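You operate a simulated robot arm through the tools that you are given. There is no shell and no other tool.

Carry out the task below with a simulated two-armed robot. There is one attempt and no reset: what you move stays moved.

JOB
Slide the red carriage clear, grease its guide patch and return it.
Fine: up to the cylinder first, to its stop last; brush from the grease tin, stood on the clear strip before the carriage returns. Set down upright: green grease brush. A coat counts when it lies all over at full strength: go over it till it gets no stronger.

It is judged by the outcome, as a careful person would: the job done as asked, and still so three seconds after it is handed in. It fails if anything else is knocked over, pushed out of place, dropped, spilled or broken.

ROBOT AND FRAMES
Two 7-joint arms with fingered hands on one trunk that stands fixed in place. Base frame: the origin is at the foot of the trunk, x ahead of it, y to its left, z up; the work surface is at about z = 892. Lengths are in mm, angles in rad, forces in N, time in s.
The left shoulder is at [60, 126, 1280], the right one opposite. With the tool pointing down near the work surface each hand reaches from about 100 to 700 mm from the base axis, measured 20 degrees to its own side. Payload 2.5 kg a hand.
The tool frame of a hand sits at the grasp point between the pads (the TCP): z along the fingers, y along the line on which they close. The tips reach 30 mm beyond it. The gripper opens to 104 mm; its body begins 35 mm behind the TCP. The gripper is a hand of 5 fingers: y runs from the thumb to the fingers, the wrist lies at [-15, -104, -178] in the tool frame.
Orientation is told as [roll, pitch, yaw] about the base's x, y, z axes, in that order, counted from this pose: with the fingers straight down and the wrist toward the robot, the tool's x, y and z point along [0, 1, 0], [1, 0, 0] and [0, 0, -1] of the base frame.

CONTROLS
- The arms move only by the tool jog_arm. It takes "left_steps", "right_steps" or both (then of equal length, played together; a hand with none holds still); each is a list of rows, each a list of 6 numbers: the shift along the tool's x, y, z in mm, then the turn, a rotation vector about the tool's x, y, z in rad. In form: [[x, y, z, wx, wy, wz], ...]. A call has 1 to 20 rows; each row is the pose to reach, as a shift and turn from the pose commanded when the call began, along the tool's axes at that moment. Each row takes 0.2 s and may step no farther than 50 mm and 0.15 rad from the row before; otherwise, the whole call is refused. A pose out of reach is approached as far as the arm can. The call stops where the force on the tool passes 60 N (or 10 N more than at its start, if that is more) or the arm is blocked; 0.2 s more then pass. In this call time passes only in rows, and 0.2 s behind the last. It gives the time, the measured TCP pose, the force on the tool (base axes), the opening and the grip force at its end, in the units of the frame above (readings bear some noise), with the torque about the TCP (base axes, N m) and any sound that the robot's microphone picked up.
- Cameras (640 x 400 px; columns grow to the right, rows downward): "scene" is now at [104.1, 47.4, 1471.8]; the picture's right is [0.58, -0.82, 0.00], its down [-0.60, -0.42, -0.68] and it looks along [0.56, 0.39, -0.73] (base axes); focal length 278 px, centre (320, 200). "left" rides on the left gripper at [-80, -78, -141] in its tool frame; the picture's right is [-0.78, -0.30, 0.56], its down [0.54, -0.78, 0.33] and it looks along [0.33, 0.56, 0.76] (tool axes); focal length 247 px, centre (320, 200). "right" rides on the right gripper at [80, -78, -141] in its tool frame; the picture's right is [-0.78, 0.30, -0.56], its down [-0.53, -0.78, 0.33] and it looks along [-0.33, 0.56, 0.76] (tool axes); focal length 247 px, centre (320, 200). There is no depth. A picture from a camera that has moved, and an enlarged one, comes with that camera's place and axes in the base frame and with its lens.
- capture(camera): a new picture of that camera. The clock stands still meanwhile.
- raise_lower(by): slides the trunk up (or, below 0, down) by that many mm; the arms and the scene camera ride with it, the base frame stays. It gives what a move gives, with no picture.
- curl_fingers(index, middle, ring, little, thumb_bend, thumb_turn, hand): sets how far each is bent, from 0 (flat) to 1 (curled in); at 0.3 the hand is open as for a grip, at 0.7 the pads meet at the TCP. One left out holds its place. A second passes; each finger stops where it meets its share of the squeeze, and holds until it gets a number again. It is the only way to open and close the hand. It gives what a move gives, with no picture; readings hold the bend of each and the force on index, middle, ring, little, thumb and palm. thumb_turn goes from beside the hand (0) to across from the fingers (1), as for a grip.
- aim_head(pan, tilt): turns the head with the scene camera to pan (to the left, within 1.501 rad either way) and tilt (down, from -0.506 to 1.204), counted from straight ahead of the robot. It gives what a move gives.
- enlarge(camera, box): a new picture of the part [left, top, right, bottom] of that camera's present view, enlarged. The clock stands still meanwhile.
- job_done(): hands the job in; it is judged then, once.

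Nothing tells you positions but the pictures and the camera data. Unless the task says otherwise, let go and move clear before handing in.

The tools are called after ">>>" as a command line: name --argument value ..., lists and objects as JSON in quotes. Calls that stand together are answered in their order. jog_arm: Moves the arms, as the interface text tells. Its arguments: {"type":"object","properties":{"left_steps":{"type":"array"},"right_steps":{"type":"array"}},"required":[]} The other tools are called the same way: raise_lower (by) moves the trunk up or down; curl_fingers (index, middle, ring, little, thumb_bend, thumb_turn, hand) moves the fingers one by one; aim_head (pan, tilt) turns the head that bears the scene camera; capture (camera) takes a picture; enlarge (camera, box) takes an enlarged picture of a part of a camera's view; job_done () hands the job in.

At the start:

```text
time_s: 0.0
left_position: [316.6, 417.0, 1225.8]
left_tool_rot: [0.0, 0.0, 0.0]
left_ft_force: [0.4, -0.4, -0.2]
left_wrist_torque: [0.01, -0.02, 0.03]
left_opening: 103.7
left_gripper_force: 0.0
left_shape: jaw
left_bend: [0.3, 0.3, 0.3, 0.3, 0.3, 0.98]
left_finger forces: [0.0, 0.0, 0.1, 0.0, 0.0, 0.0]
right_position: [469.5, 51.9, 1245.7]
right_tool_rot: [-0.001, 0.0, 0.0]
right_ft_force: [1.0, -0.3, -0.8]
right_wrist_torque: [0.0, 0.01, 0.02]
right_opening: 103.9
right_gripper_force: 0.0
right_shape: jaw
right_bend: [0.3, 0.3, 0.3, 0.3, 0.3, 0.98]
right_finger forces: [0.0, 0.0, 0.1, 0.0, 0.0, 0.1]
trunk travel left (down, up): [-675.0, 265.0]
head pan, tilt (commanded): [0.614, 0.819]
```

scene: 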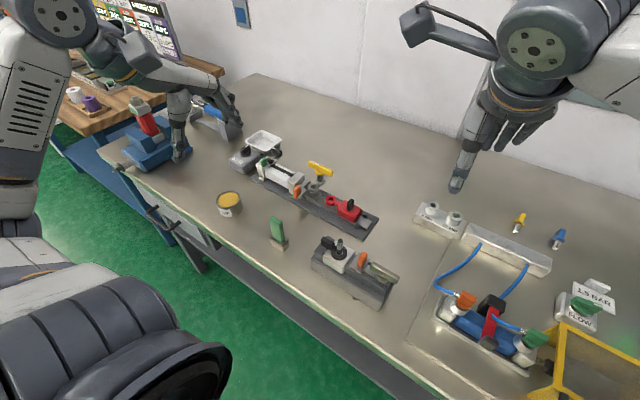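
right: 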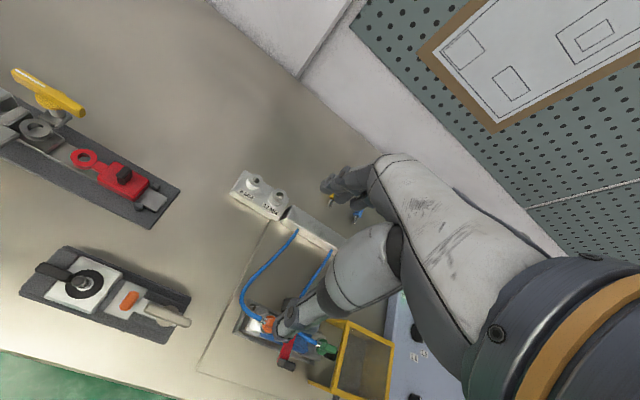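
left: 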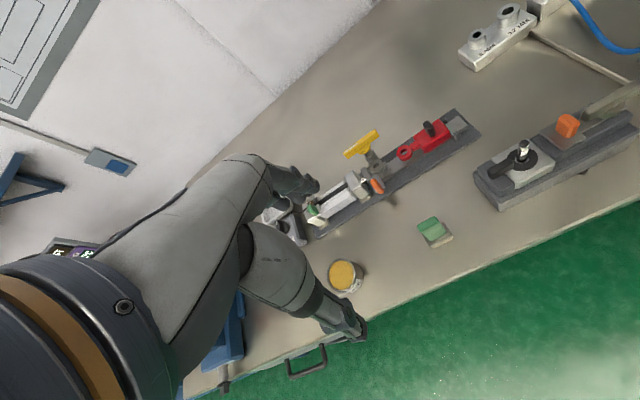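

I see a rail fixture with a red carriage, a cylinder and a yellow valve in the middle of the bench. There is a yellow grease tin and a green brush near the front edge. I'll look closer before moving anything.

>>> enlarge --camera "scene" --box '[220, 120, 400, 250]'

>>> enlarge --camera "left" --box '[260, 90, 500, 300]'

>>> enlarge --camera "right" --box '[0, 50, 220, 240]'

```text
3.08 times, centred on (310, 185) of scene
camera zoom: at [104.1, 47.4, 1471.8], right [0.58, -0.82, 0.0], down [-0.6, -0.42, -0.68], along [0.56, 0.39, -0.73], focal length 856 px, centre (351, 246)
```

zoom: 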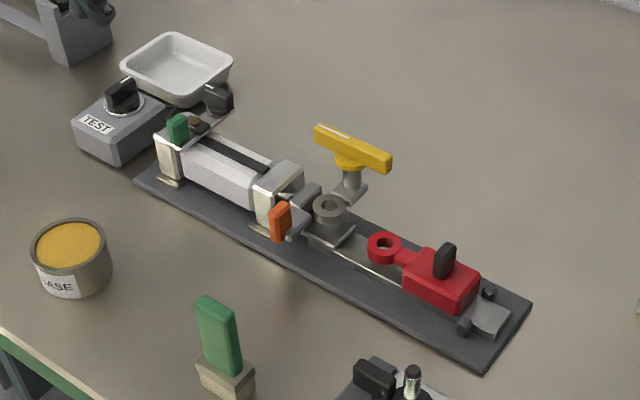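

```text
1.90 times, centred on (380, 195) of left
camera zoom: at [239.0, 337.2, 1367.9], right [-0.3, -0.78, -0.56], down [-0.78, 0.54, -0.33], along [0.56, 0.33, -0.76], focal length 470 px, centre (206, 210)
```

zoom: 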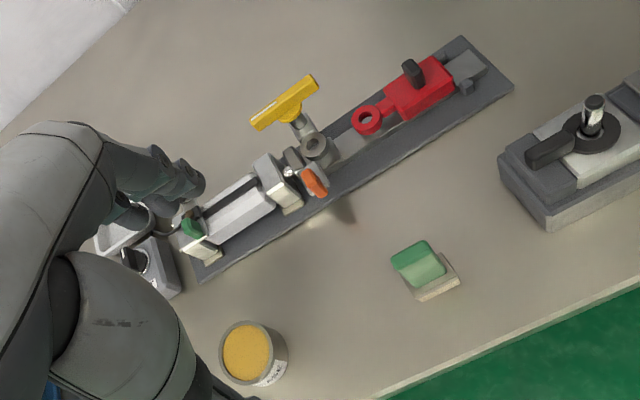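

```text
2.11 times, centred on (110, 145) of right
camera zoom: at [392.5, 132.4, 1385.7], right [0.3, -0.78, 0.56], down [-0.78, -0.53, -0.33], along [0.56, -0.33, -0.76], focal length 520 px, centre (762, 316)
```

zoom: 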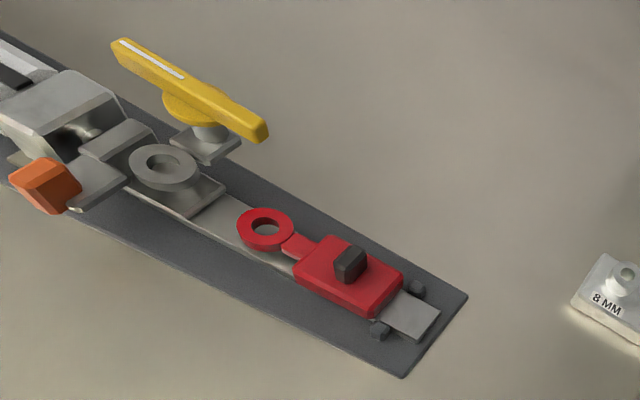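

The rail runs along base y, at about x≈531 and y≈188 to 582, with the carriage at its near-right end. The brush is at about (365, 354) and the tin at about (370, 535). I'll move the right arm aside and bring the left camera in to look closely at the carriage.

>>> jog_arm --left_steps '[[-32, 14, 21, 0, 0, 0], [-64, 28, 42, 0, 0, 0], [-96, 42, 63, 0, 0, 0], [-128, 56, 84, 0, 0, 0], [-160, 70, 105, 0, 0, 0], [-192, 84, 126, 0, 0, 0], [-222, 96, 146, 0, 0, 0]]' --right_steps '[[-30, 0, 0, 0, 0, 0], [-60, 0, 0, 0, 0, 0], [-90, 0, 0, 0, 0, 0], [-120, 0, 0, 0, 0, 0], [-150, 0, 0, 0, 0, 0], [-180, 0, 0, 0, 0, 0], [-210, 0, 0, 0, 0, 0]]'

```text
time_s: 1.6
left_position: [412.1, 193.8, 1079.9]
left_tool_rot: [0.001, 0.0, -0.003]
left_ft_force: [1.1, -0.3, 0.1]
left_wrist_torque: [0.04, 0.0, 0.01]
left_opening: 103.8
left_gripper_force: 0.0
left_shape: jaw
left_bend: [0.3, 0.3, 0.3, 0.3, 0.3, 0.98]
left_finger forces: [0.0, 0.0, 0.0, 0.0, 0.0, 0.0]
right_position: [471.2, -157.5, 1246.0]
right_tool_rot: [-0.001, 0.001, 0.002]
right_ft_force: [0.0, -0.1, -0.4]
right_wrist_torque: [0.03, -0.03, 0.0]
right_opening: 103.5
right_gripper_force: 0.0
right_shape: jaw
right_bend: [0.3, 0.3, 0.3, 0.3, 0.3, 0.98]
right_finger forces: [0.0, 0.0, 0.1, 0.1, 0.0, 0.1]
trunk travel left (down, up): [-675.0, 265.0]
head pan, tilt (commanded): [0.614, 0.819]
```

The arms moved as commanded and are clear of everything. Now I'll take pictures of the carriage, the rail, the brush and the tin.

>>> capture --camera "left"

>>> capture --camera "scene"

>>> enlarge --camera "scene" --box '[200, 170, 300, 260]'

```text
taken
camera left: at [334.7, 113.8, 1221.6], right [-0.3, -0.78, -0.56], down [-0.78, 0.54, -0.33], along [0.56, 0.33, -0.76], focal length 247 px, centre (320, 200)
```

left: 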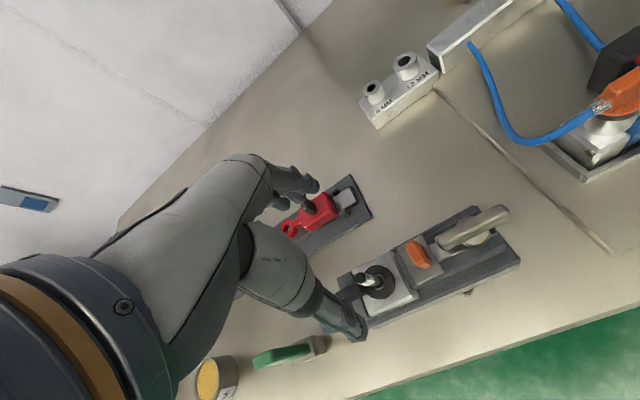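

```text
taken
camera scene: at [104.3, 46.6, 1471.8], right [0.58, -0.82, 0.0], down [-0.6, -0.42, -0.68], along [0.56, 0.39, -0.73], focal length 278 px, centre (320, 200)
```

scene: 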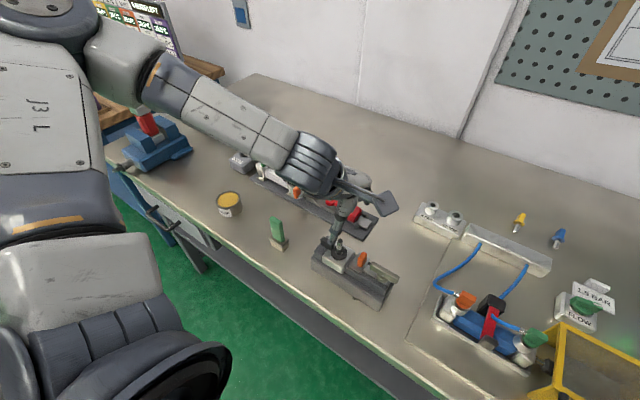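

```text
4.44 times, centred on (250, 215) of scene
camera zoom: at [104.3, 46.6, 1471.8], right [0.58, -0.82, 0.0], down [-0.6, -0.42, -0.68], along [0.56, 0.39, -0.73], focal length 1236 px, centre (631, 133)
```

zoom: 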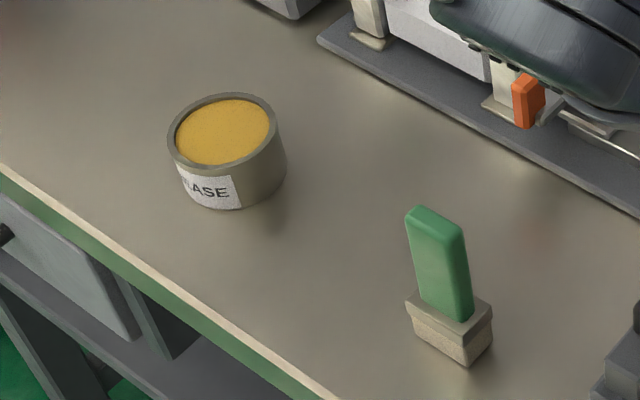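

The brush stands upright at about (362, 350), 20 mm thick in x and 40 mm wide in y, with its top near z≈1000. The tin centre is at about (373, 540) with its rim near z≈933. The left arm hides the rail, so I'll back it out and zoom the scene camera on the carriage.

>>> jog_arm --left_steps '[[32, -14, -21, 0, 0, 0], [64, -28, -42, 0, 0, 0], [96, -42, -63, 0, 0, 0], [128, -56, -84, 0, 0, 0], [160, -70, -105, 0, 0, 0], [192, -84, -126, 0, 0, 0], [222, -96, -146, 0, 0, 0]]'

>>> enlarge --camera "scene" --box '[305, 180, 385, 240]'

>>> enlarge --camera "scene" --box '[255, 150, 345, 215]'

>>> capture --camera "right"

```text
time_s: 2.7
left_position: [313.5, 292.7, 1078.8]
left_tool_rot: [-0.149, 0.271, -0.102]
left_ft_force: [0.1, 0.4, -0.1]
left_wrist_torque: [0.0, -0.01, 0.0]
left_opening: 103.7
left_gripper_force: 0.2
left_shape: jaw
left_bend: [0.3, 0.3, 0.3, 0.3, 0.3, 0.98]
left_finger forces: [0.0, 0.0, 0.0, 0.1, 0.0, 0.1]
right_position: [471.4, -155.5, 1246.6]
right_tool_rot: [0.0, 0.0, 0.0]
right_ft_force: [-0.4, -0.1, -0.3]
right_wrist_torque: [-0.01, 0.0, 0.01]
right_opening: 103.5
right_gripper_force: 0.2
right_shape: jaw
right_bend: [0.3, 0.3, 0.3, 0.3, 0.3, 0.98]
right_finger forces: [0.0, 0.1, 0.0, 0.0, 0.0, 0.0]
trunk travel left (down, up): [-675.0, 265.0]
head pan, tilt (commanded): [0.614, 0.819]
stopped in row 5 (left hand): the arm was blocked; the commanded pose is now the measured one
```

```text
6.67 times, centred on (345, 210) of scene
camera zoom: at [104.5, 47.7, 1471.7], right [0.58, -0.82, 0.0], down [-0.6, -0.42, -0.68], along [0.56, 0.39, -0.73], focal length 1854 px, centre (153, 133)
```

zoom: 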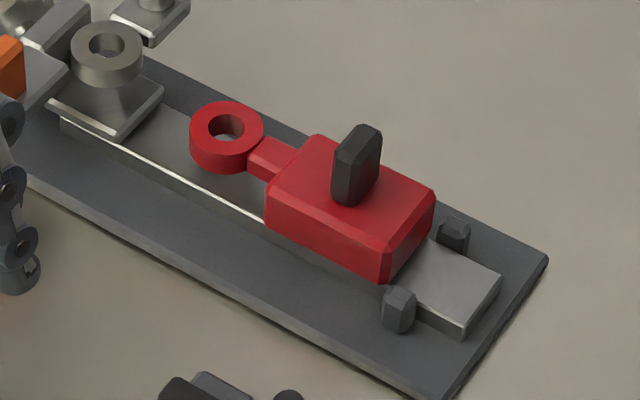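

```text
6.15 times, centred on (300, 182) of scene
camera zoom: at [104.5, 47.7, 1471.7], right [0.58, -0.82, 0.0], down [-0.6, -0.42, -0.68], along [0.56, 0.39, -0.73], focal length 1711 px, centre (443, 308)
```

zoom: 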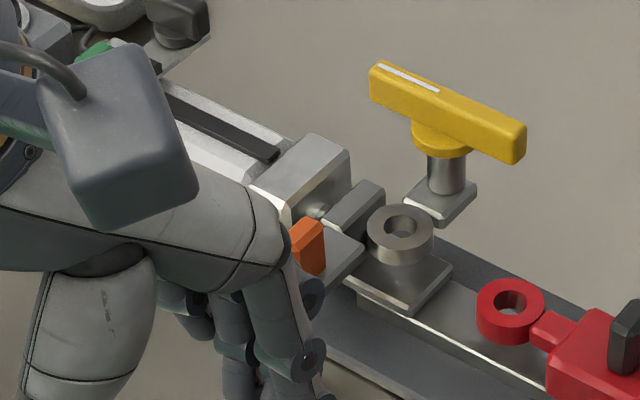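

```text
taken
camera right: at [394.2, -75.7, 1387.1], right [0.3, -0.78, 0.56], down [-0.78, -0.54, -0.33], along [0.56, -0.33, -0.76], focal length 247 px, centre (320, 200)
```

right: 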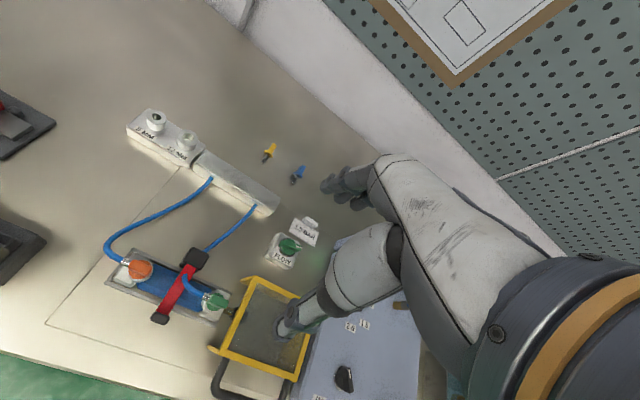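

The left arm was blocked partway, with no force felt and the hand still high at z≈1079. I'll check the scene to see why before moving on.

>>> capture --camera "scene"

>>> capture --camera "left"

```text
taken
camera scene: at [104.5, 47.7, 1471.7], right [0.58, -0.82, 0.0], down [-0.6, -0.42, -0.68], along [0.56, 0.39, -0.73], focal length 278 px, centre (320, 200)
```

scene: 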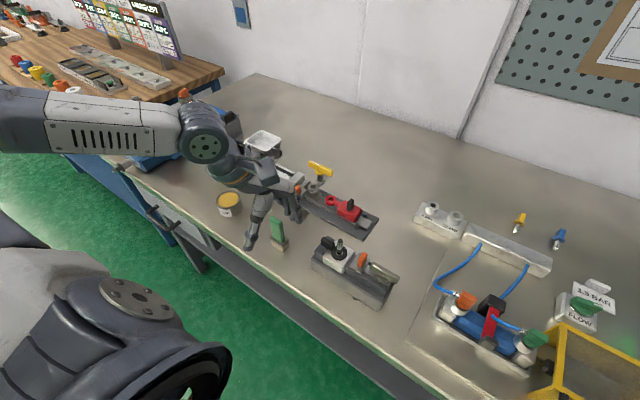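

```text
taken
camera left: at [273.5, 238.6, 1245.3], right [-0.49, -0.8, -0.34], down [-0.8, 0.56, -0.19], along [0.34, 0.18, -0.92], focal length 247 px, centre (320, 200)
```

left: 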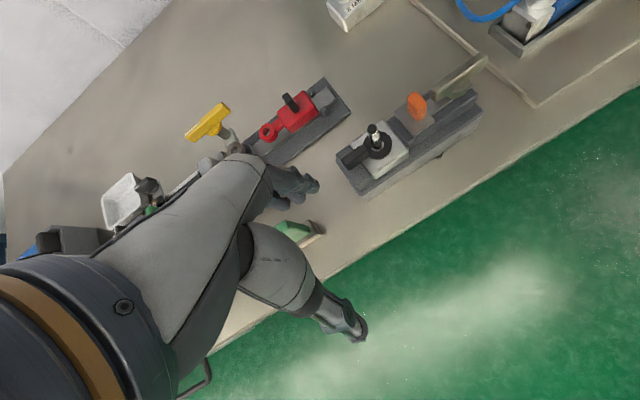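

The elbow swung outward, which tilted the hand, but nothing was touched. I'll bring the hand slowly back to upright around (330, 350, 1150).

>>> jog_arm --left_steps '[[8, -1.4, -13, -0.046, 0.022, -0.0135], [16, -2.8, -26, -0.093, 0.045, -0.027], [24, -4.2, -39, -0.139, 0.067, -0.0405], [32, -5.5, -53, -0.185, 0.089, -0.054], [40, -7, -66, -0.231, 0.112, -0.0675], [47, -8.3, -79, -0.2778, 0.1341, -0.081]]'

>>> capture --camera "scene"

```text
time_s: 3.6
left_position: [306.5, 281.7, 1064.3]
left_tool_rot: [-0.212, 0.246, -0.138]
left_ft_force: [-0.3, -0.6, 0.0]
left_wrist_torque: [0.01, 0.04, 0.0]
left_opening: 103.9
left_gripper_force: 0.0
left_shape: jaw
left_bend: [0.3, 0.3, 0.3, 0.3, 0.3, 0.98]
left_finger forces: [0.0, 0.0, 0.0, 0.0, 0.0, 0.0]
right_position: [470.9, -156.9, 1248.0]
right_tool_rot: [0.001, 0.001, 0.001]
right_ft_force: [-0.3, -0.1, -0.2]
right_wrist_torque: [0.02, 0.01, 0.02]
right_opening: 103.8
right_gripper_force: 0.1
right_shape: jaw
right_bend: [0.3, 0.3, 0.3, 0.3, 0.3, 0.98]
right_finger forces: [0.0, 0.0, 0.0, 0.0, 0.0, 0.0]
trunk travel left (down, up): [-675.0, 265.0]
head pan, tilt (commanded): [0.614, 0.819]
stopped in row 4 (left hand): the arm was blocked; the commanded pose is now the measured one
```

```text
taken
camera scene: at [104.1, 47.3, 1471.8], right [0.58, -0.82, 0.0], down [-0.6, -0.42, -0.68], along [0.56, 0.39, -0.73], focal length 278 px, centre (320, 200)
```

scene: 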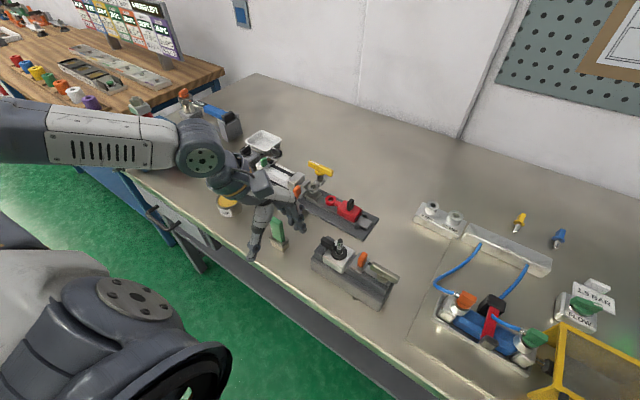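

The arm keeps drifting against the command, which suggests a joint limit with the hand this close to the body. I'll try small steps forward and up, away from the trunk.

>>> jog_arm --left_steps '[[0, 12, -6, 0, 0, 0], [0, 24, -12, 0, 0, 0], [0, 36, -18, 0, 0, 0]]'

```text
time_s: 4.5
left_position: [348.3, 281.5, 1075.9]
left_tool_rot: [-0.207, 0.243, -0.137]
left_ft_force: [0.2, 0.9, 0.3]
left_wrist_torque: [0.01, 0.01, -0.03]
left_opening: 103.8
left_gripper_force: 0.1
left_shape: jaw
left_bend: [0.3, 0.3, 0.3, 0.3, 0.3, 0.98]
left_finger forces: [0.0, 0.0, 0.0, 0.0, 0.0, 0.0]
right_position: [471.1, -157.1, 1246.9]
right_tool_rot: [0.0, 0.001, -0.001]
right_ft_force: [0.2, 0.4, 0.1]
right_wrist_torque: [-0.03, -0.01, 0.0]
right_opening: 103.7
right_gripper_force: 0.0
right_shape: jaw
right_bend: [0.3, 0.3, 0.3, 0.3, 0.3, 0.98]
right_finger forces: [0.0, 0.1, 0.0, 0.0, 0.1, 0.0]
trunk travel left (down, up): [-675.0, 265.0]
head pan, tilt (commanded): [0.614, 0.819]
```

Moving forward works. Now I'll straighten the hand while moving up and forward to about (388, 281, 1126).

>>> jog_arm --left_steps '[[-1.1, 4.4, -9.7, -0.0426, 0.0315, -0.0185], [-2.2, 8.8, -19.3, -0.0853, 0.063, -0.0369], [-3.3, 13.2, -29, -0.1279, 0.0945, -0.0554], [-4.4, 17.6, -38.6, -0.1705, 0.126, -0.0738], [-5.5, 22, -48.3, -0.2132, 0.1575, -0.0923], [-6.6, 26.4, -57.9, -0.2558, 0.189, -0.1107]]'

>>> capture --camera "scene"

```text
time_s: 5.8
left_position: [385.9, 282.2, 1125.4]
left_tool_rot: [-0.003, -0.002, 0.002]
left_ft_force: [0.1, -0.1, -0.4]
left_wrist_torque: [-0.02, 0.01, 0.01]
left_opening: 103.9
left_gripper_force: 0.1
left_shape: jaw
left_bend: [0.3, 0.3, 0.3, 0.3, 0.3, 0.98]
left_finger forces: [0.0, 0.0, 0.0, 0.1, 0.0, 0.1]
right_position: [469.9, -156.2, 1248.3]
right_tool_rot: [0.0, 0.001, 0.0]
right_ft_force: [-0.4, -0.7, 0.1]
right_wrist_torque: [0.0, -0.01, -0.04]
right_opening: 103.5
right_gripper_force: 0.1
right_shape: jaw
right_bend: [0.3, 0.3, 0.3, 0.3, 0.3, 0.98]
right_finger forces: [0.0, 0.0, 0.0, 0.0, 0.1, 0.1]
trunk travel left (down, up): [-675.0, 265.0]
head pan, tilt (commanded): [0.614, 0.819]
```

```text
taken
camera scene: at [104.1, 47.3, 1471.8], right [0.58, -0.82, 0.0], down [-0.6, -0.42, -0.68], along [0.56, 0.39, -0.73], focal length 278 px, centre (320, 200)
```

scene: 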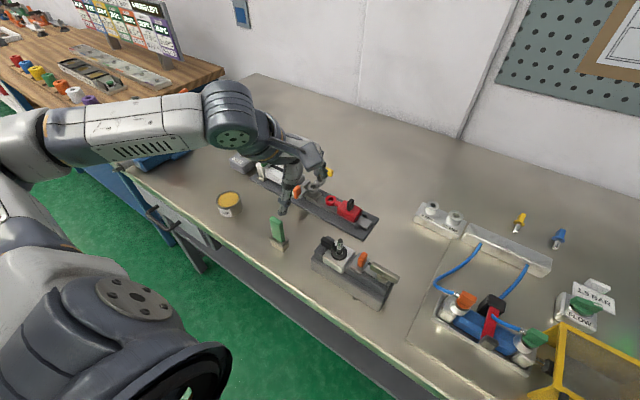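

The hand is upright again at (386, 282, 1125), with the elbow comfortably out to the left. I'll study the hand shape and the latch area up close before gripping the carriage knob.

>>> enlarge --camera "scene" --box '[230, 100, 390, 240]'

>>> capture --camera "left"

```text
2.86 times, centred on (310, 170) of scene
camera zoom: at [104.1, 47.3, 1471.8], right [0.58, -0.82, 0.0], down [-0.6, -0.42, -0.68], along [0.56, 0.39, -0.73], focal length 794 px, centre (349, 286)
```

zoom: 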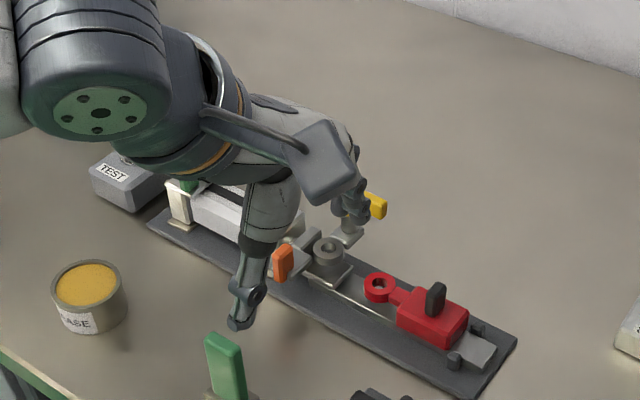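

```text
taken
camera left: at [308.2, 201.9, 1266.7], right [-0.29, -0.78, -0.56], down [-0.78, 0.53, -0.33], along [0.56, 0.33, -0.76], focal length 247 px, centre (320, 200)
```

left: 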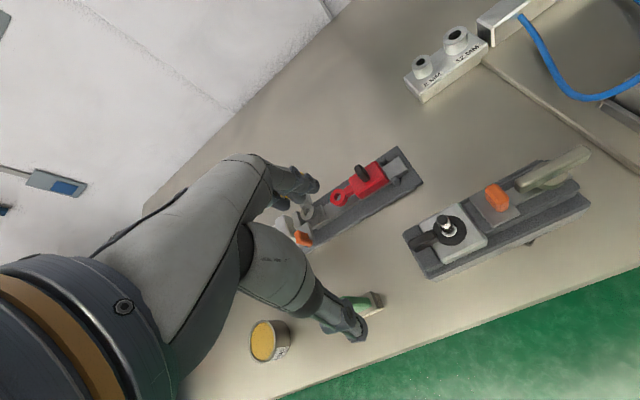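

>>> enlarge --camera "scene" --box '[280, 130, 340, 190]'

>>> enlarge --camera "left" --box '[240, 140, 430, 280]'

```text
6.67 times, centred on (310, 160) of scene
camera zoom: at [104.1, 47.3, 1471.8], right [0.58, -0.82, 0.0], down [-0.6, -0.42, -0.68], along [0.56, 0.39, -0.73], focal length 1854 px, centre (387, 467)
```

zoom: 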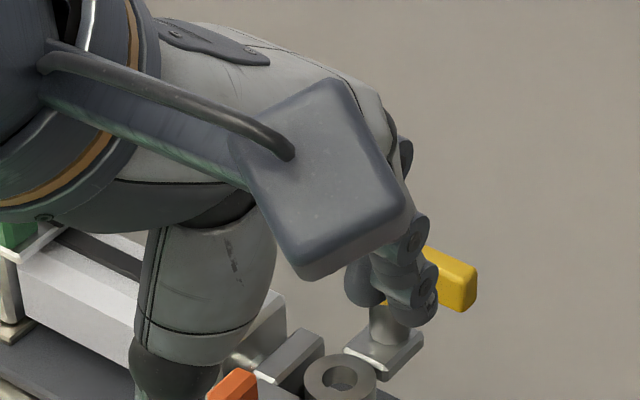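

```text
2.86 times, centred on (335, 210) of left
camera zoom: at [308.2, 201.9, 1266.7], right [-0.29, -0.78, -0.56], down [-0.78, 0.53, -0.33], along [0.56, 0.33, -0.76], focal length 706 px, centre (277, 171)
```

zoom: 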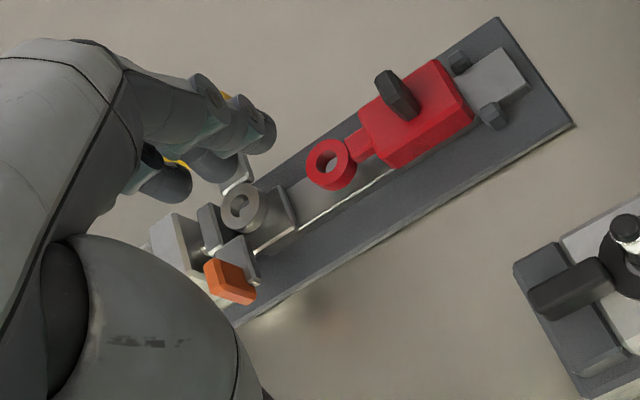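

The knob stands at about (539, 258) with its top near z≈956. I'll fold the ring and little fingers so only index, middle and thumb grip it, keeping clear of the yellow handle.

>>> curl_fingers --hand "left" --ring 1.0 --little 1.0

>>> enlarge --camera "left" --box '[200, 120, 440, 360]'

>>> enlarge --camera "scene" --box '[270, 130, 350, 220]'

```text
time_s: 6.8
left_position: [385.2, 282.2, 1124.6]
left_tool_rot: [-0.002, 0.0, 0.002]
left_ft_force: [-0.9, 0.3, -0.8]
left_wrist_torque: [0.0, -0.01, -0.01]
left_opening: 103.2
left_gripper_force: 0.0
left_shape: fingers
left_bend: [0.3, 0.3, 1.0, 1.0, 0.3, 0.98]
left_finger forces: [0.0, 0.0, 0.0, 0.0, 0.1, 0.0]
right_position: [471.4, -156.0, 1246.5]
right_tool_rot: [-0.001, 0.0, -0.001]
right_ft_force: [-0.3, 0.1, 1.1]
right_wrist_torque: [-0.01, 0.0, 0.02]
right_opening: 103.9
right_gripper_force: 0.1
right_shape: jaw
right_bend: [0.3, 0.3, 0.3, 0.3, 0.3, 0.98]
right_finger forces: [0.0, 0.0, 0.0, 0.0, 0.0, 0.0]
trunk travel left (down, up): [-675.0, 265.0]
head pan, tilt (commanded): [0.614, 0.819]
```

```text
1.67 times, centred on (320, 240) of left
camera zoom: at [308.2, 202.1, 1266.7], right [-0.29, -0.78, -0.56], down [-0.78, 0.53, -0.33], along [0.56, 0.33, -0.76], focal length 412 px, centre (320, 133)
```

zoom: 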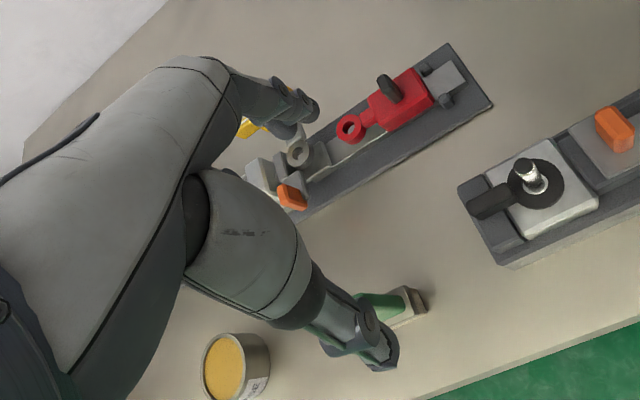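

```text
4.44 times, centred on (310, 175) of scene
camera zoom: at [104.1, 47.4, 1471.8], right [0.58, -0.82, 0.0], down [-0.6, -0.42, -0.68], along [0.56, 0.39, -0.73], focal length 1236 px, centre (364, 311)
```

zoom: 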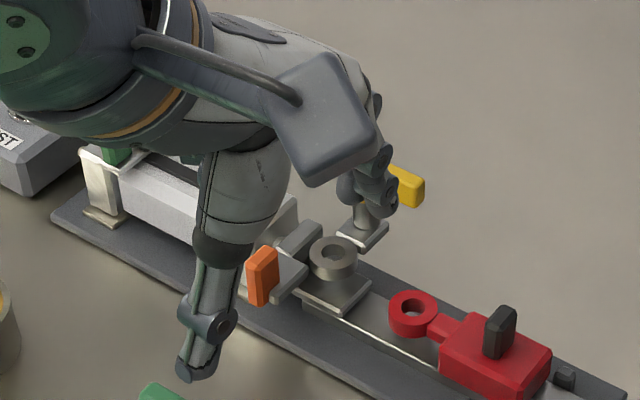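

Index and middle straddle the tool centre, and the folded fingers lie on the +y side, so the knob can be gripped cleanly. I'll move above it to (539, 256, 1060).

>>> jog_arm --left_steps '[[-5, 31, 13, 0, 0, 0], [-10, 62, 26, 0, 0, 0], [-16, 92, 39, 0, 0, 0], [-21, 123, 52, 0, 0, 0], [-26, 154, 65, 0, 0, 0]]'

>>> capture --camera "left"

>>> enlarge --camera "scene" --box '[280, 130, 400, 250]'

```text
time_s: 8.1
left_position: [540.9, 253.3, 1058.6]
left_tool_rot: [0.0, 0.0, 0.0]
left_ft_force: [-0.3, -0.5, 0.4]
left_wrist_torque: [0.02, 0.03, 0.0]
left_opening: 102.9
left_gripper_force: 0.1
left_shape: fingers
left_bend: [0.3, 0.3, 1.0, 1.0, 0.3, 0.98]
left_finger forces: [0.0, 0.0, 0.0, 0.1, 0.0, 0.0]
right_position: [471.6, -157.2, 1246.3]
right_tool_rot: [0.0, -0.001, -0.001]
right_ft_force: [-0.2, -1.2, -0.9]
right_wrist_torque: [0.03, 0.0, -0.02]
right_opening: 103.5
right_gripper_force: 0.0
right_shape: jaw
right_bend: [0.3, 0.3, 0.3, 0.3, 0.3, 0.98]
right_finger forces: [0.0, 0.0, 0.0, 0.0, 0.0, 0.0]
trunk travel left (down, up): [-675.0, 265.0]
head pan, tilt (commanded): [0.614, 0.819]
```

```text
taken
camera left: at [462.5, 174.8, 1200.1], right [-0.3, -0.78, -0.56], down [-0.78, 0.53, -0.33], along [0.56, 0.33, -0.76], focal length 247 px, centre (320, 200)
```

left: 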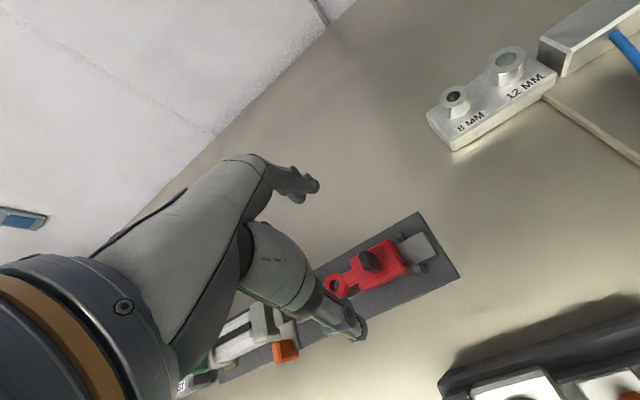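

```text
3.33 times, centred on (340, 190) of scene
camera zoom: at [104.6, 47.3, 1471.7], right [0.58, -0.82, 0.0], down [-0.6, -0.42, -0.68], along [0.56, 0.39, -0.73], focal length 927 px, centre (253, 233)
```

zoom: 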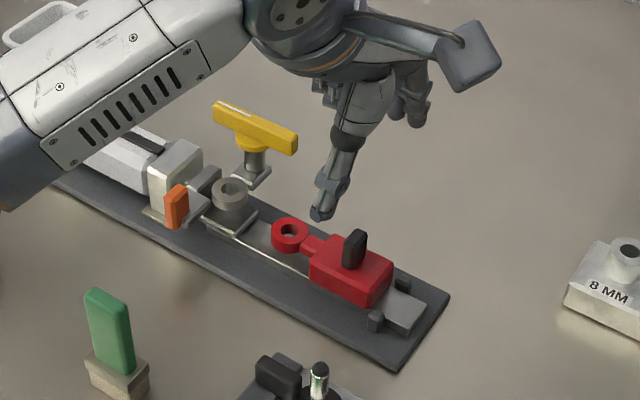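

The knob lines up with my estimate in both cameras. I'll lower to z≈964 around the knob and check before closing.

>>> jog_arm --left_steps '[[1, -1, 35, 0, 0, 0], [2, -2, 65, 0, 0, 0], [2.5, -2, 85, 0, 0, 0], [2.5, -2, 95, 0, 0, 0]]'

>>> capture --camera "left"

>>> enlarge --camera "scene" --box '[310, 160, 390, 240]'

```text
time_s: 9.1
left_position: [536.9, 258.4, 964.9]
left_tool_rot: [-0.004, 0.001, 0.003]
left_ft_force: [1.1, 0.3, -0.4]
left_wrist_torque: [0.01, 0.01, 0.0]
left_opening: 103.4
left_gripper_force: 0.1
left_shape: fingers
left_bend: [0.3, 0.3, 1.0, 1.0, 0.3, 0.98]
left_finger forces: [0.0, 0.0, 0.0, 0.1, 0.0, 0.1]
right_position: [470.5, -155.6, 1246.8]
right_tool_rot: [0.001, 0.0, -0.001]
right_ft_force: [-0.4, -0.4, 0.4]
right_wrist_torque: [0.01, 0.0, 0.03]
right_opening: 103.5
right_gripper_force: 0.0
right_shape: jaw
right_bend: [0.3, 0.3, 0.3, 0.3, 0.3, 0.98]
right_finger forces: [0.1, 0.1, 0.0, 0.1, 0.1, 0.1]
trunk travel left (down, up): [-675.0, 265.0]
head pan, tilt (commanded): [0.614, 0.819]
```

```text
taken
camera left: at [459.1, 177.2, 1105.4], right [-0.29, -0.78, -0.56], down [-0.78, 0.53, -0.33], along [0.56, 0.33, -0.76], focal length 247 px, centre (320, 200)
```

left: 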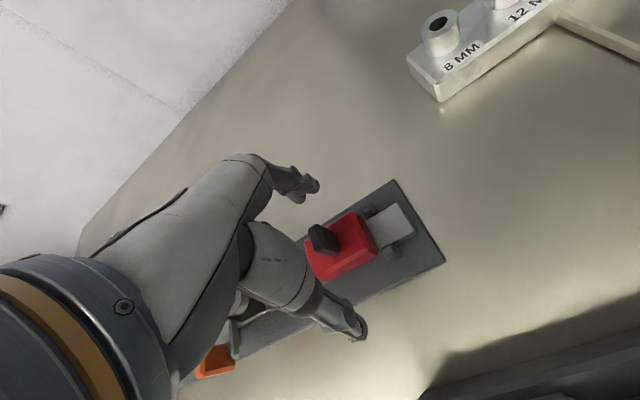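

```text
5.00 times, centred on (350, 200) of scene
camera zoom: at [104.0, 47.4, 1471.8], right [0.58, -0.82, 0.0], down [-0.6, -0.42, -0.68], along [0.56, 0.39, -0.73], focal length 1390 px, centre (170, 200)
```

zoom: 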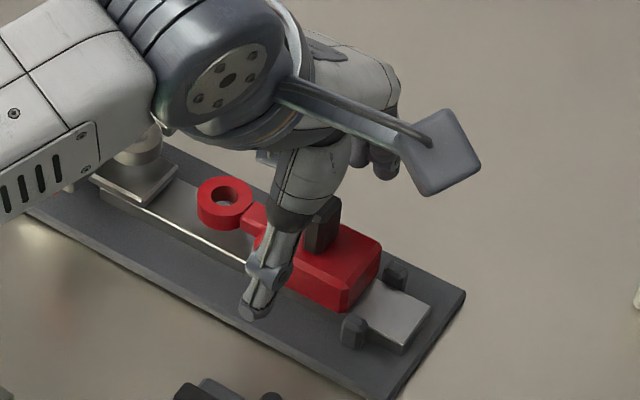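

The knob sits between thumb and fingers. I'll close partway and check the contact.

>>> curl_fingers --hand "left" --index 0.58 --middle 0.58 --thumb_bend 0.58

>>> enlarge --camera "left" --box '[220, 140, 440, 340]'

>>> enlarge --camera "scene" --box '[330, 180, 380, 230]'

```text
time_s: 10.1
left_position: [538.2, 256.7, 964.4]
left_tool_rot: [-0.002, 0.0, 0.002]
left_ft_force: [1.0, -0.8, -0.7]
left_wrist_torque: [0.0, -0.05, -0.01]
left_opening: 35.3
left_gripper_force: 0.6
left_shape: fingers
left_bend: [0.56, 0.56, 1.0, 1.0, 0.57, 0.98]
left_finger forces: [0.5, 0.6, 0.0, 0.0, 0.0, 0.0]
right_position: [471.2, -156.1, 1247.0]
right_tool_rot: [-0.001, 0.0, 0.002]
right_ft_force: [-0.2, 0.0, 0.0]
right_wrist_torque: [0.01, -0.02, -0.02]
right_opening: 103.5
right_gripper_force: 0.1
right_shape: jaw
right_bend: [0.3, 0.3, 0.3, 0.3, 0.3, 0.98]
right_finger forces: [0.0, 0.0, 0.1, 0.1, 0.0, 0.0]
trunk travel left (down, up): [-675.0, 265.0]
head pan, tilt (commanded): [0.614, 0.819]
```

```text
2.00 times, centred on (330, 240) of left
camera zoom: at [459.3, 177.2, 1105.8], right [-0.29, -0.78, -0.56], down [-0.78, 0.53, -0.33], along [0.56, 0.33, -0.76], focal length 494 px, centre (300, 120)
```

zoom: 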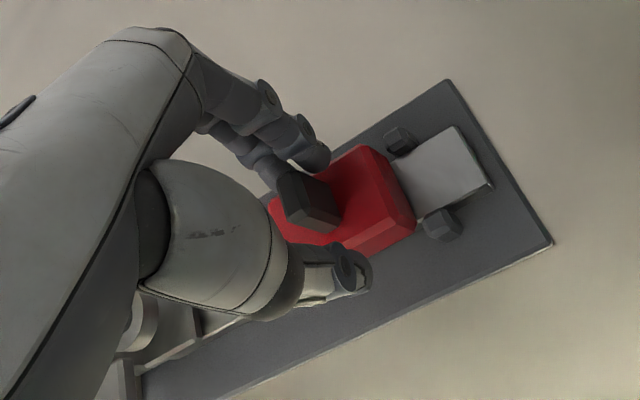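

```text
8.00 times, centred on (355, 205) of scene
camera zoom: at [104.2, 47.4, 1471.8], right [0.58, -0.82, 0.0], down [-0.6, -0.42, -0.68], along [0.56, 0.39, -0.73], focal length 2225 px, centre (40, 160)
```

zoom: 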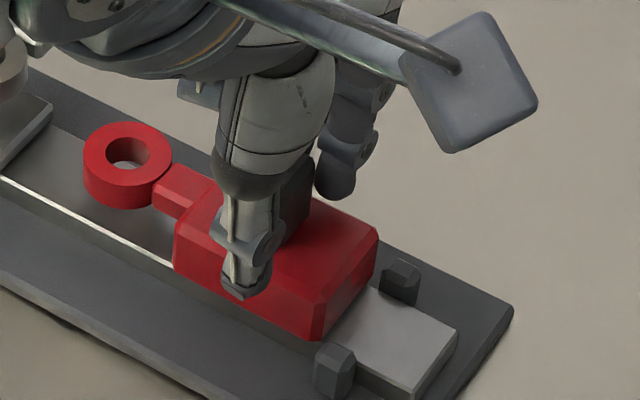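

Index and middle just touch and the thumb isn't there yet. I'll continue closing to a firm grip.

>>> curl_fingers --hand "left" --index 0.68 --middle 0.68 --thumb_bend 0.7

>>> enlarge --camera "left" --box '[220, 140, 440, 340]'

>>> enlarge --camera "scene" --box '[330, 180, 380, 230]'

```text
time_s: 11.1
left_position: [537.3, 256.7, 964.9]
left_tool_rot: [-0.001, -0.002, 0.001]
left_ft_force: [10.8, -0.5, 2.0]
left_wrist_torque: [-0.03, -0.29, -0.08]
left_opening: 11.1
left_gripper_force: 6.6
left_shape: fingers
left_bend: [0.63, 0.61, 1.0, 1.0, 0.69, 0.97]
left_finger forces: [4.4, 8.6, 0.0, 0.1, 0.6, 0.0]
right_position: [472.5, -155.7, 1246.9]
right_tool_rot: [-0.001, 0.002, 0.001]
right_ft_force: [-0.2, 0.7, 0.0]
right_wrist_torque: [-0.03, 0.02, -0.01]
right_opening: 103.5
right_gripper_force: 0.1
right_shape: jaw
right_bend: [0.3, 0.3, 0.3, 0.3, 0.3, 0.98]
right_finger forces: [0.0, 0.0, 0.0, 0.0, 0.0, 0.0]
trunk travel left (down, up): [-675.0, 265.0]
head pan, tilt (commanded): [0.614, 0.819]
```

```text
2.00 times, centred on (330, 240) of left
camera zoom: at [460.2, 177.1, 1106.1], right [-0.29, -0.78, -0.56], down [-0.78, 0.53, -0.34], along [0.56, 0.33, -0.76], focal length 494 px, centre (300, 120)
```

zoom: 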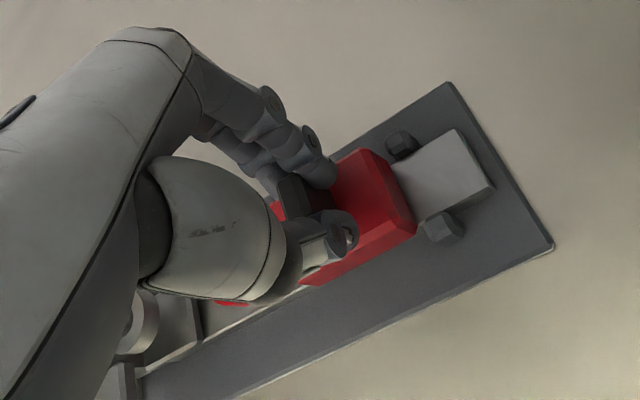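

```text
8.00 times, centred on (355, 205) of scene
camera zoom: at [105.2, 47.2, 1471.7], right [0.58, -0.82, 0.0], down [-0.6, -0.42, -0.68], along [0.56, 0.39, -0.73], focal length 2225 px, centre (40, 160)
```

zoom: 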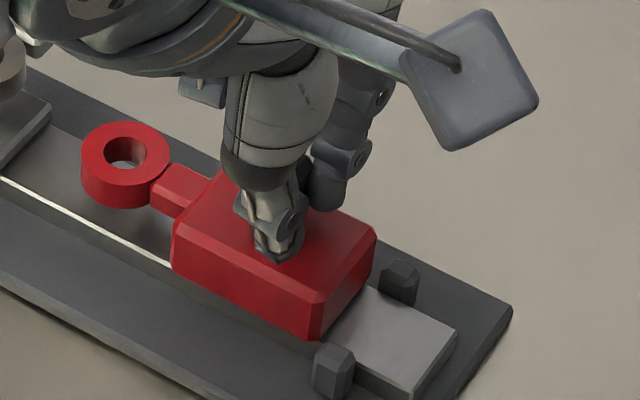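

The fingers press harder than the thumb, so the hand sits a few mm too near. I'll shift it +x by 4 mm and close again to balance the grip.

>>> jog_arm --left_steps '[[0, 4, 0, 0, 0, 0]]'

>>> curl_fingers --hand "left" --index 0.72 --middle 0.72 --thumb_bend 0.74

```text
time_s: 11.4
left_position: [540.8, 256.1, 964.5]
left_tool_rot: [-0.003, 0.002, 0.002]
left_ft_force: [4.8, -1.4, 2.3]
left_wrist_torque: [0.01, -0.1, -0.07]
left_opening: 10.5
left_gripper_force: 6.7
left_shape: fingers
left_bend: [0.65, 0.62, 1.0, 1.0, 0.68, 0.97]
left_finger forces: [4.4, 6.4, 0.0, 0.0, 2.4, 0.0]
right_position: [472.6, -156.5, 1246.4]
right_tool_rot: [-0.001, 0.0, 0.0]
right_ft_force: [-0.4, 0.2, 0.7]
right_wrist_torque: [-0.02, -0.04, 0.01]
right_opening: 103.8
right_gripper_force: 0.1
right_shape: jaw
right_bend: [0.3, 0.3, 0.3, 0.3, 0.3, 0.98]
right_finger forces: [0.0, 0.0, 0.0, 0.1, 0.0, 0.1]
trunk travel left (down, up): [-675.0, 265.0]
head pan, tilt (commanded): [0.614, 0.819]
```

```text
time_s: 12.4
left_position: [540.7, 256.8, 963.7]
left_tool_rot: [-0.002, 0.0, 0.001]
left_ft_force: [9.9, -0.3, -2.4]
left_wrist_torque: [0.03, -0.22, -0.03]
left_opening: 0.0
left_gripper_force: 7.6
left_shape: fingers
left_bend: [0.71, 0.62, 1.0, 1.0, 0.73, 0.97]
left_finger forces: [5.4, 10.1, 0.0, 0.0, 0.0, 0.0]
right_position: [471.7, -155.4, 1246.5]
right_tool_rot: [0.0, 0.002, 0.0]
right_ft_force: [0.1, -0.2, 0.2]
right_wrist_torque: [0.0, 0.0, -0.01]
right_opening: 103.6
right_gripper_force: 0.0
right_shape: jaw
right_bend: [0.3, 0.3, 0.3, 0.3, 0.3, 0.98]
right_finger forces: [0.0, 0.0, 0.0, 0.1, 0.0, 0.0]
trunk travel left (down, up): [-675.0, 265.0]
head pan, tilt (commanded): [0.614, 0.819]
```

The opening reads 0, so index and thumb may have slipped past the knob. I'll look before moving.

>>> enlarge --camera "left" --box '[250, 170, 390, 290]'

>>> enlarge --camera "scene" --box '[330, 180, 380, 230]'

```text
3.33 times, centred on (320, 230) of left
camera zoom: at [464.9, 177.3, 1105.2], right [-0.3, -0.78, -0.56], down [-0.78, 0.53, -0.33], along [0.55, 0.33, -0.76], focal length 823 px, centre (320, 100)
```

zoom: 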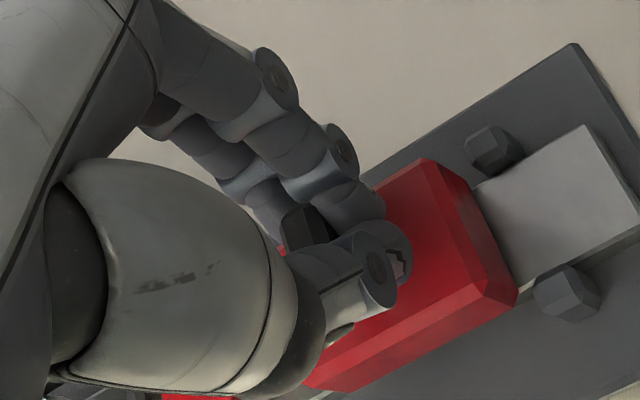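

```text
8.00 times, centred on (355, 205) of scene
camera zoom: at [105.7, 47.5, 1471.6], right [0.58, -0.82, 0.0], down [-0.6, -0.42, -0.68], along [0.56, 0.39, -0.73], focal length 2225 px, centre (40, 160)
```

zoom: 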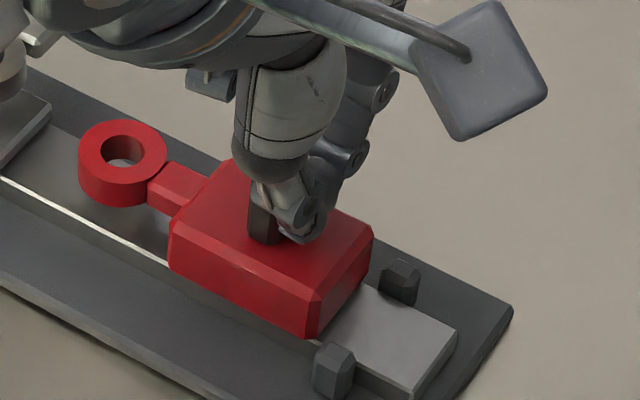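

Index and thumb are now both behind the knob on its −y side, with the middle finger at its far face. That is a good pushing posture toward the cylinder, so I'll push +y gently and check.

>>> jog_arm --left_steps '[[6, 0, 0, 0, 0, 0], [12, 0, 0, 0, 0, 0], [18, 0, 0, 0, 0, 0], [24, 0, 0, 0, 0, 0]]'

>>> enlarge --camera "scene" --box '[310, 170, 380, 230]'

```text
time_s: 13.4
left_position: [543.1, 281.6, 963.9]
left_tool_rot: [-0.001, 0.002, 0.001]
left_ft_force: [8.6, -1.6, -5.0]
left_wrist_torque: [-0.05, -0.15, -0.04]
left_opening: 0.0
left_gripper_force: 7.3
left_shape: fingers
left_bend: [0.71, 0.62, 1.0, 1.0, 0.73, 0.97]
left_finger forces: [6.0, 9.0, 0.1, 0.0, 0.0, 0.1]
right_position: [473.8, -156.8, 1246.5]
right_tool_rot: [-0.002, 0.001, 0.0]
right_ft_force: [-0.9, 0.0, -0.7]
right_wrist_torque: [0.02, -0.02, 0.01]
right_opening: 103.7
right_gripper_force: 0.0
right_shape: jaw
right_bend: [0.3, 0.3, 0.3, 0.3, 0.3, 0.98]
right_finger forces: [0.0, 0.0, 0.0, 0.0, 0.0, 0.1]
trunk travel left (down, up): [-675.0, 265.0]
head pan, tilt (commanded): [0.614, 0.819]
```

```text
6.67 times, centred on (345, 200) of scene
camera zoom: at [105.6, 47.5, 1471.6], right [0.58, -0.82, 0.0], down [-0.6, -0.42, -0.68], along [0.56, 0.39, -0.73], focal length 1854 px, centre (153, 200)
```

zoom: 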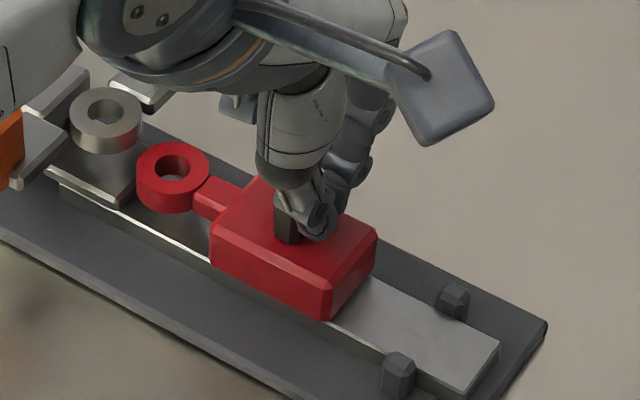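

The carriage slides freely and has moved about 24 mm. Going further in this posture would bring the folded fingers close to the yellow handle (y≥335, z≈990). I'll release, lift, and re-approach so the middle finger's side pushes the body from behind.

>>> curl_fingers --hand "left" --index 0.45 --middle 0.45 --thumb_bend 0.5

>>> jog_arm --left_steps '[[0, 0, -20, 0, 0, 0], [0, 0, -40, 0, 0, 0], [-26, 0, -42, 0, 0, 0], [-54, 0, -42, 0, 0, 0]]'

>>> enlarge --camera "scene" --box '[280, 130, 400, 250]'

>>> capture --camera "left"

```text
time_s: 14.4
left_position: [541.7, 280.8, 964.8]
left_tool_rot: [-0.001, -0.002, 0.002]
left_ft_force: [0.4, 0.1, -0.2]
left_wrist_torque: [0.05, -0.01, 0.07]
left_opening: 58.2
left_gripper_force: 0.1
left_shape: fingers
left_bend: [0.45, 0.45, 1.0, 1.0, 0.5, 0.97]
left_finger forces: [0.0, 0.0, 0.1, 0.0, 0.0, 0.0]
right_position: [471.4, -156.4, 1246.8]
right_tool_rot: [0.001, -0.001, 0.001]
right_ft_force: [0.2, -0.6, -0.2]
right_wrist_torque: [0.02, 0.0, 0.03]
right_opening: 103.6
right_gripper_force: 0.1
right_shape: jaw
right_bend: [0.3, 0.3, 0.3, 0.3, 0.3, 0.98]
right_finger forces: [0.0, 0.0, 0.0, 0.0, 0.0, 0.1]
trunk travel left (down, up): [-675.0, 265.0]
head pan, tilt (commanded): [0.614, 0.819]
```

```text
time_s: 15.4
left_position: [542.2, 226.5, 1007.7]
left_tool_rot: [-0.001, -0.001, 0.002]
left_ft_force: [-0.7, 0.2, 0.1]
left_wrist_torque: [-0.01, 0.02, 0.0]
left_opening: 58.3
left_gripper_force: 0.1
left_shape: fingers
left_bend: [0.45, 0.45, 1.0, 1.0, 0.5, 0.97]
left_finger forces: [0.1, 0.1, 0.1, 0.0, 0.0, 0.0]
right_position: [470.2, -155.7, 1246.6]
right_tool_rot: [0.001, -0.001, -0.001]
right_ft_force: [-0.1, -1.0, -0.7]
right_wrist_torque: [-0.02, -0.01, 0.01]
right_opening: 103.6
right_gripper_force: 0.1
right_shape: jaw
right_bend: [0.3, 0.3, 0.3, 0.3, 0.3, 0.98]
right_finger forces: [0.1, 0.0, 0.0, 0.0, 0.0, 0.0]
trunk travel left (down, up): [-675.0, 265.0]
head pan, tilt (commanded): [0.614, 0.819]
```

```text
3.33 times, centred on (340, 190) of scene
camera zoom: at [104.1, 47.1, 1471.8], right [0.58, -0.82, 0.0], down [-0.6, -0.42, -0.68], along [0.56, 0.39, -0.73], focal length 927 px, centre (253, 233)
```

zoom: 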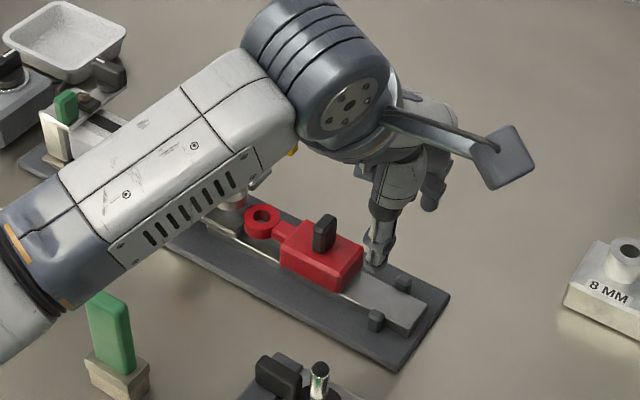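

```text
taken
camera left: at [464.5, 147.5, 1149.0], right [-0.29, -0.78, -0.56], down [-0.78, 0.53, -0.33], along [0.56, 0.33, -0.76], focal length 247 px, centre (320, 200)
```

left: 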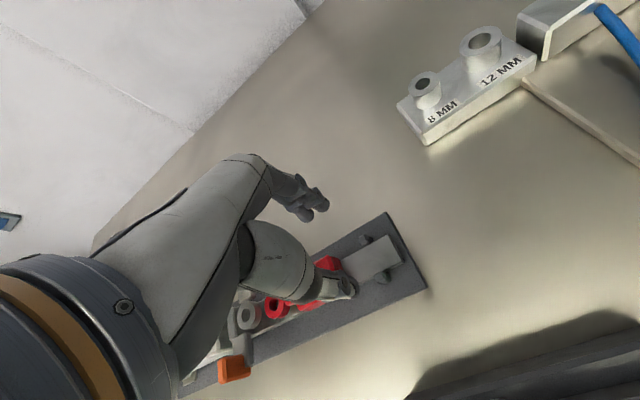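

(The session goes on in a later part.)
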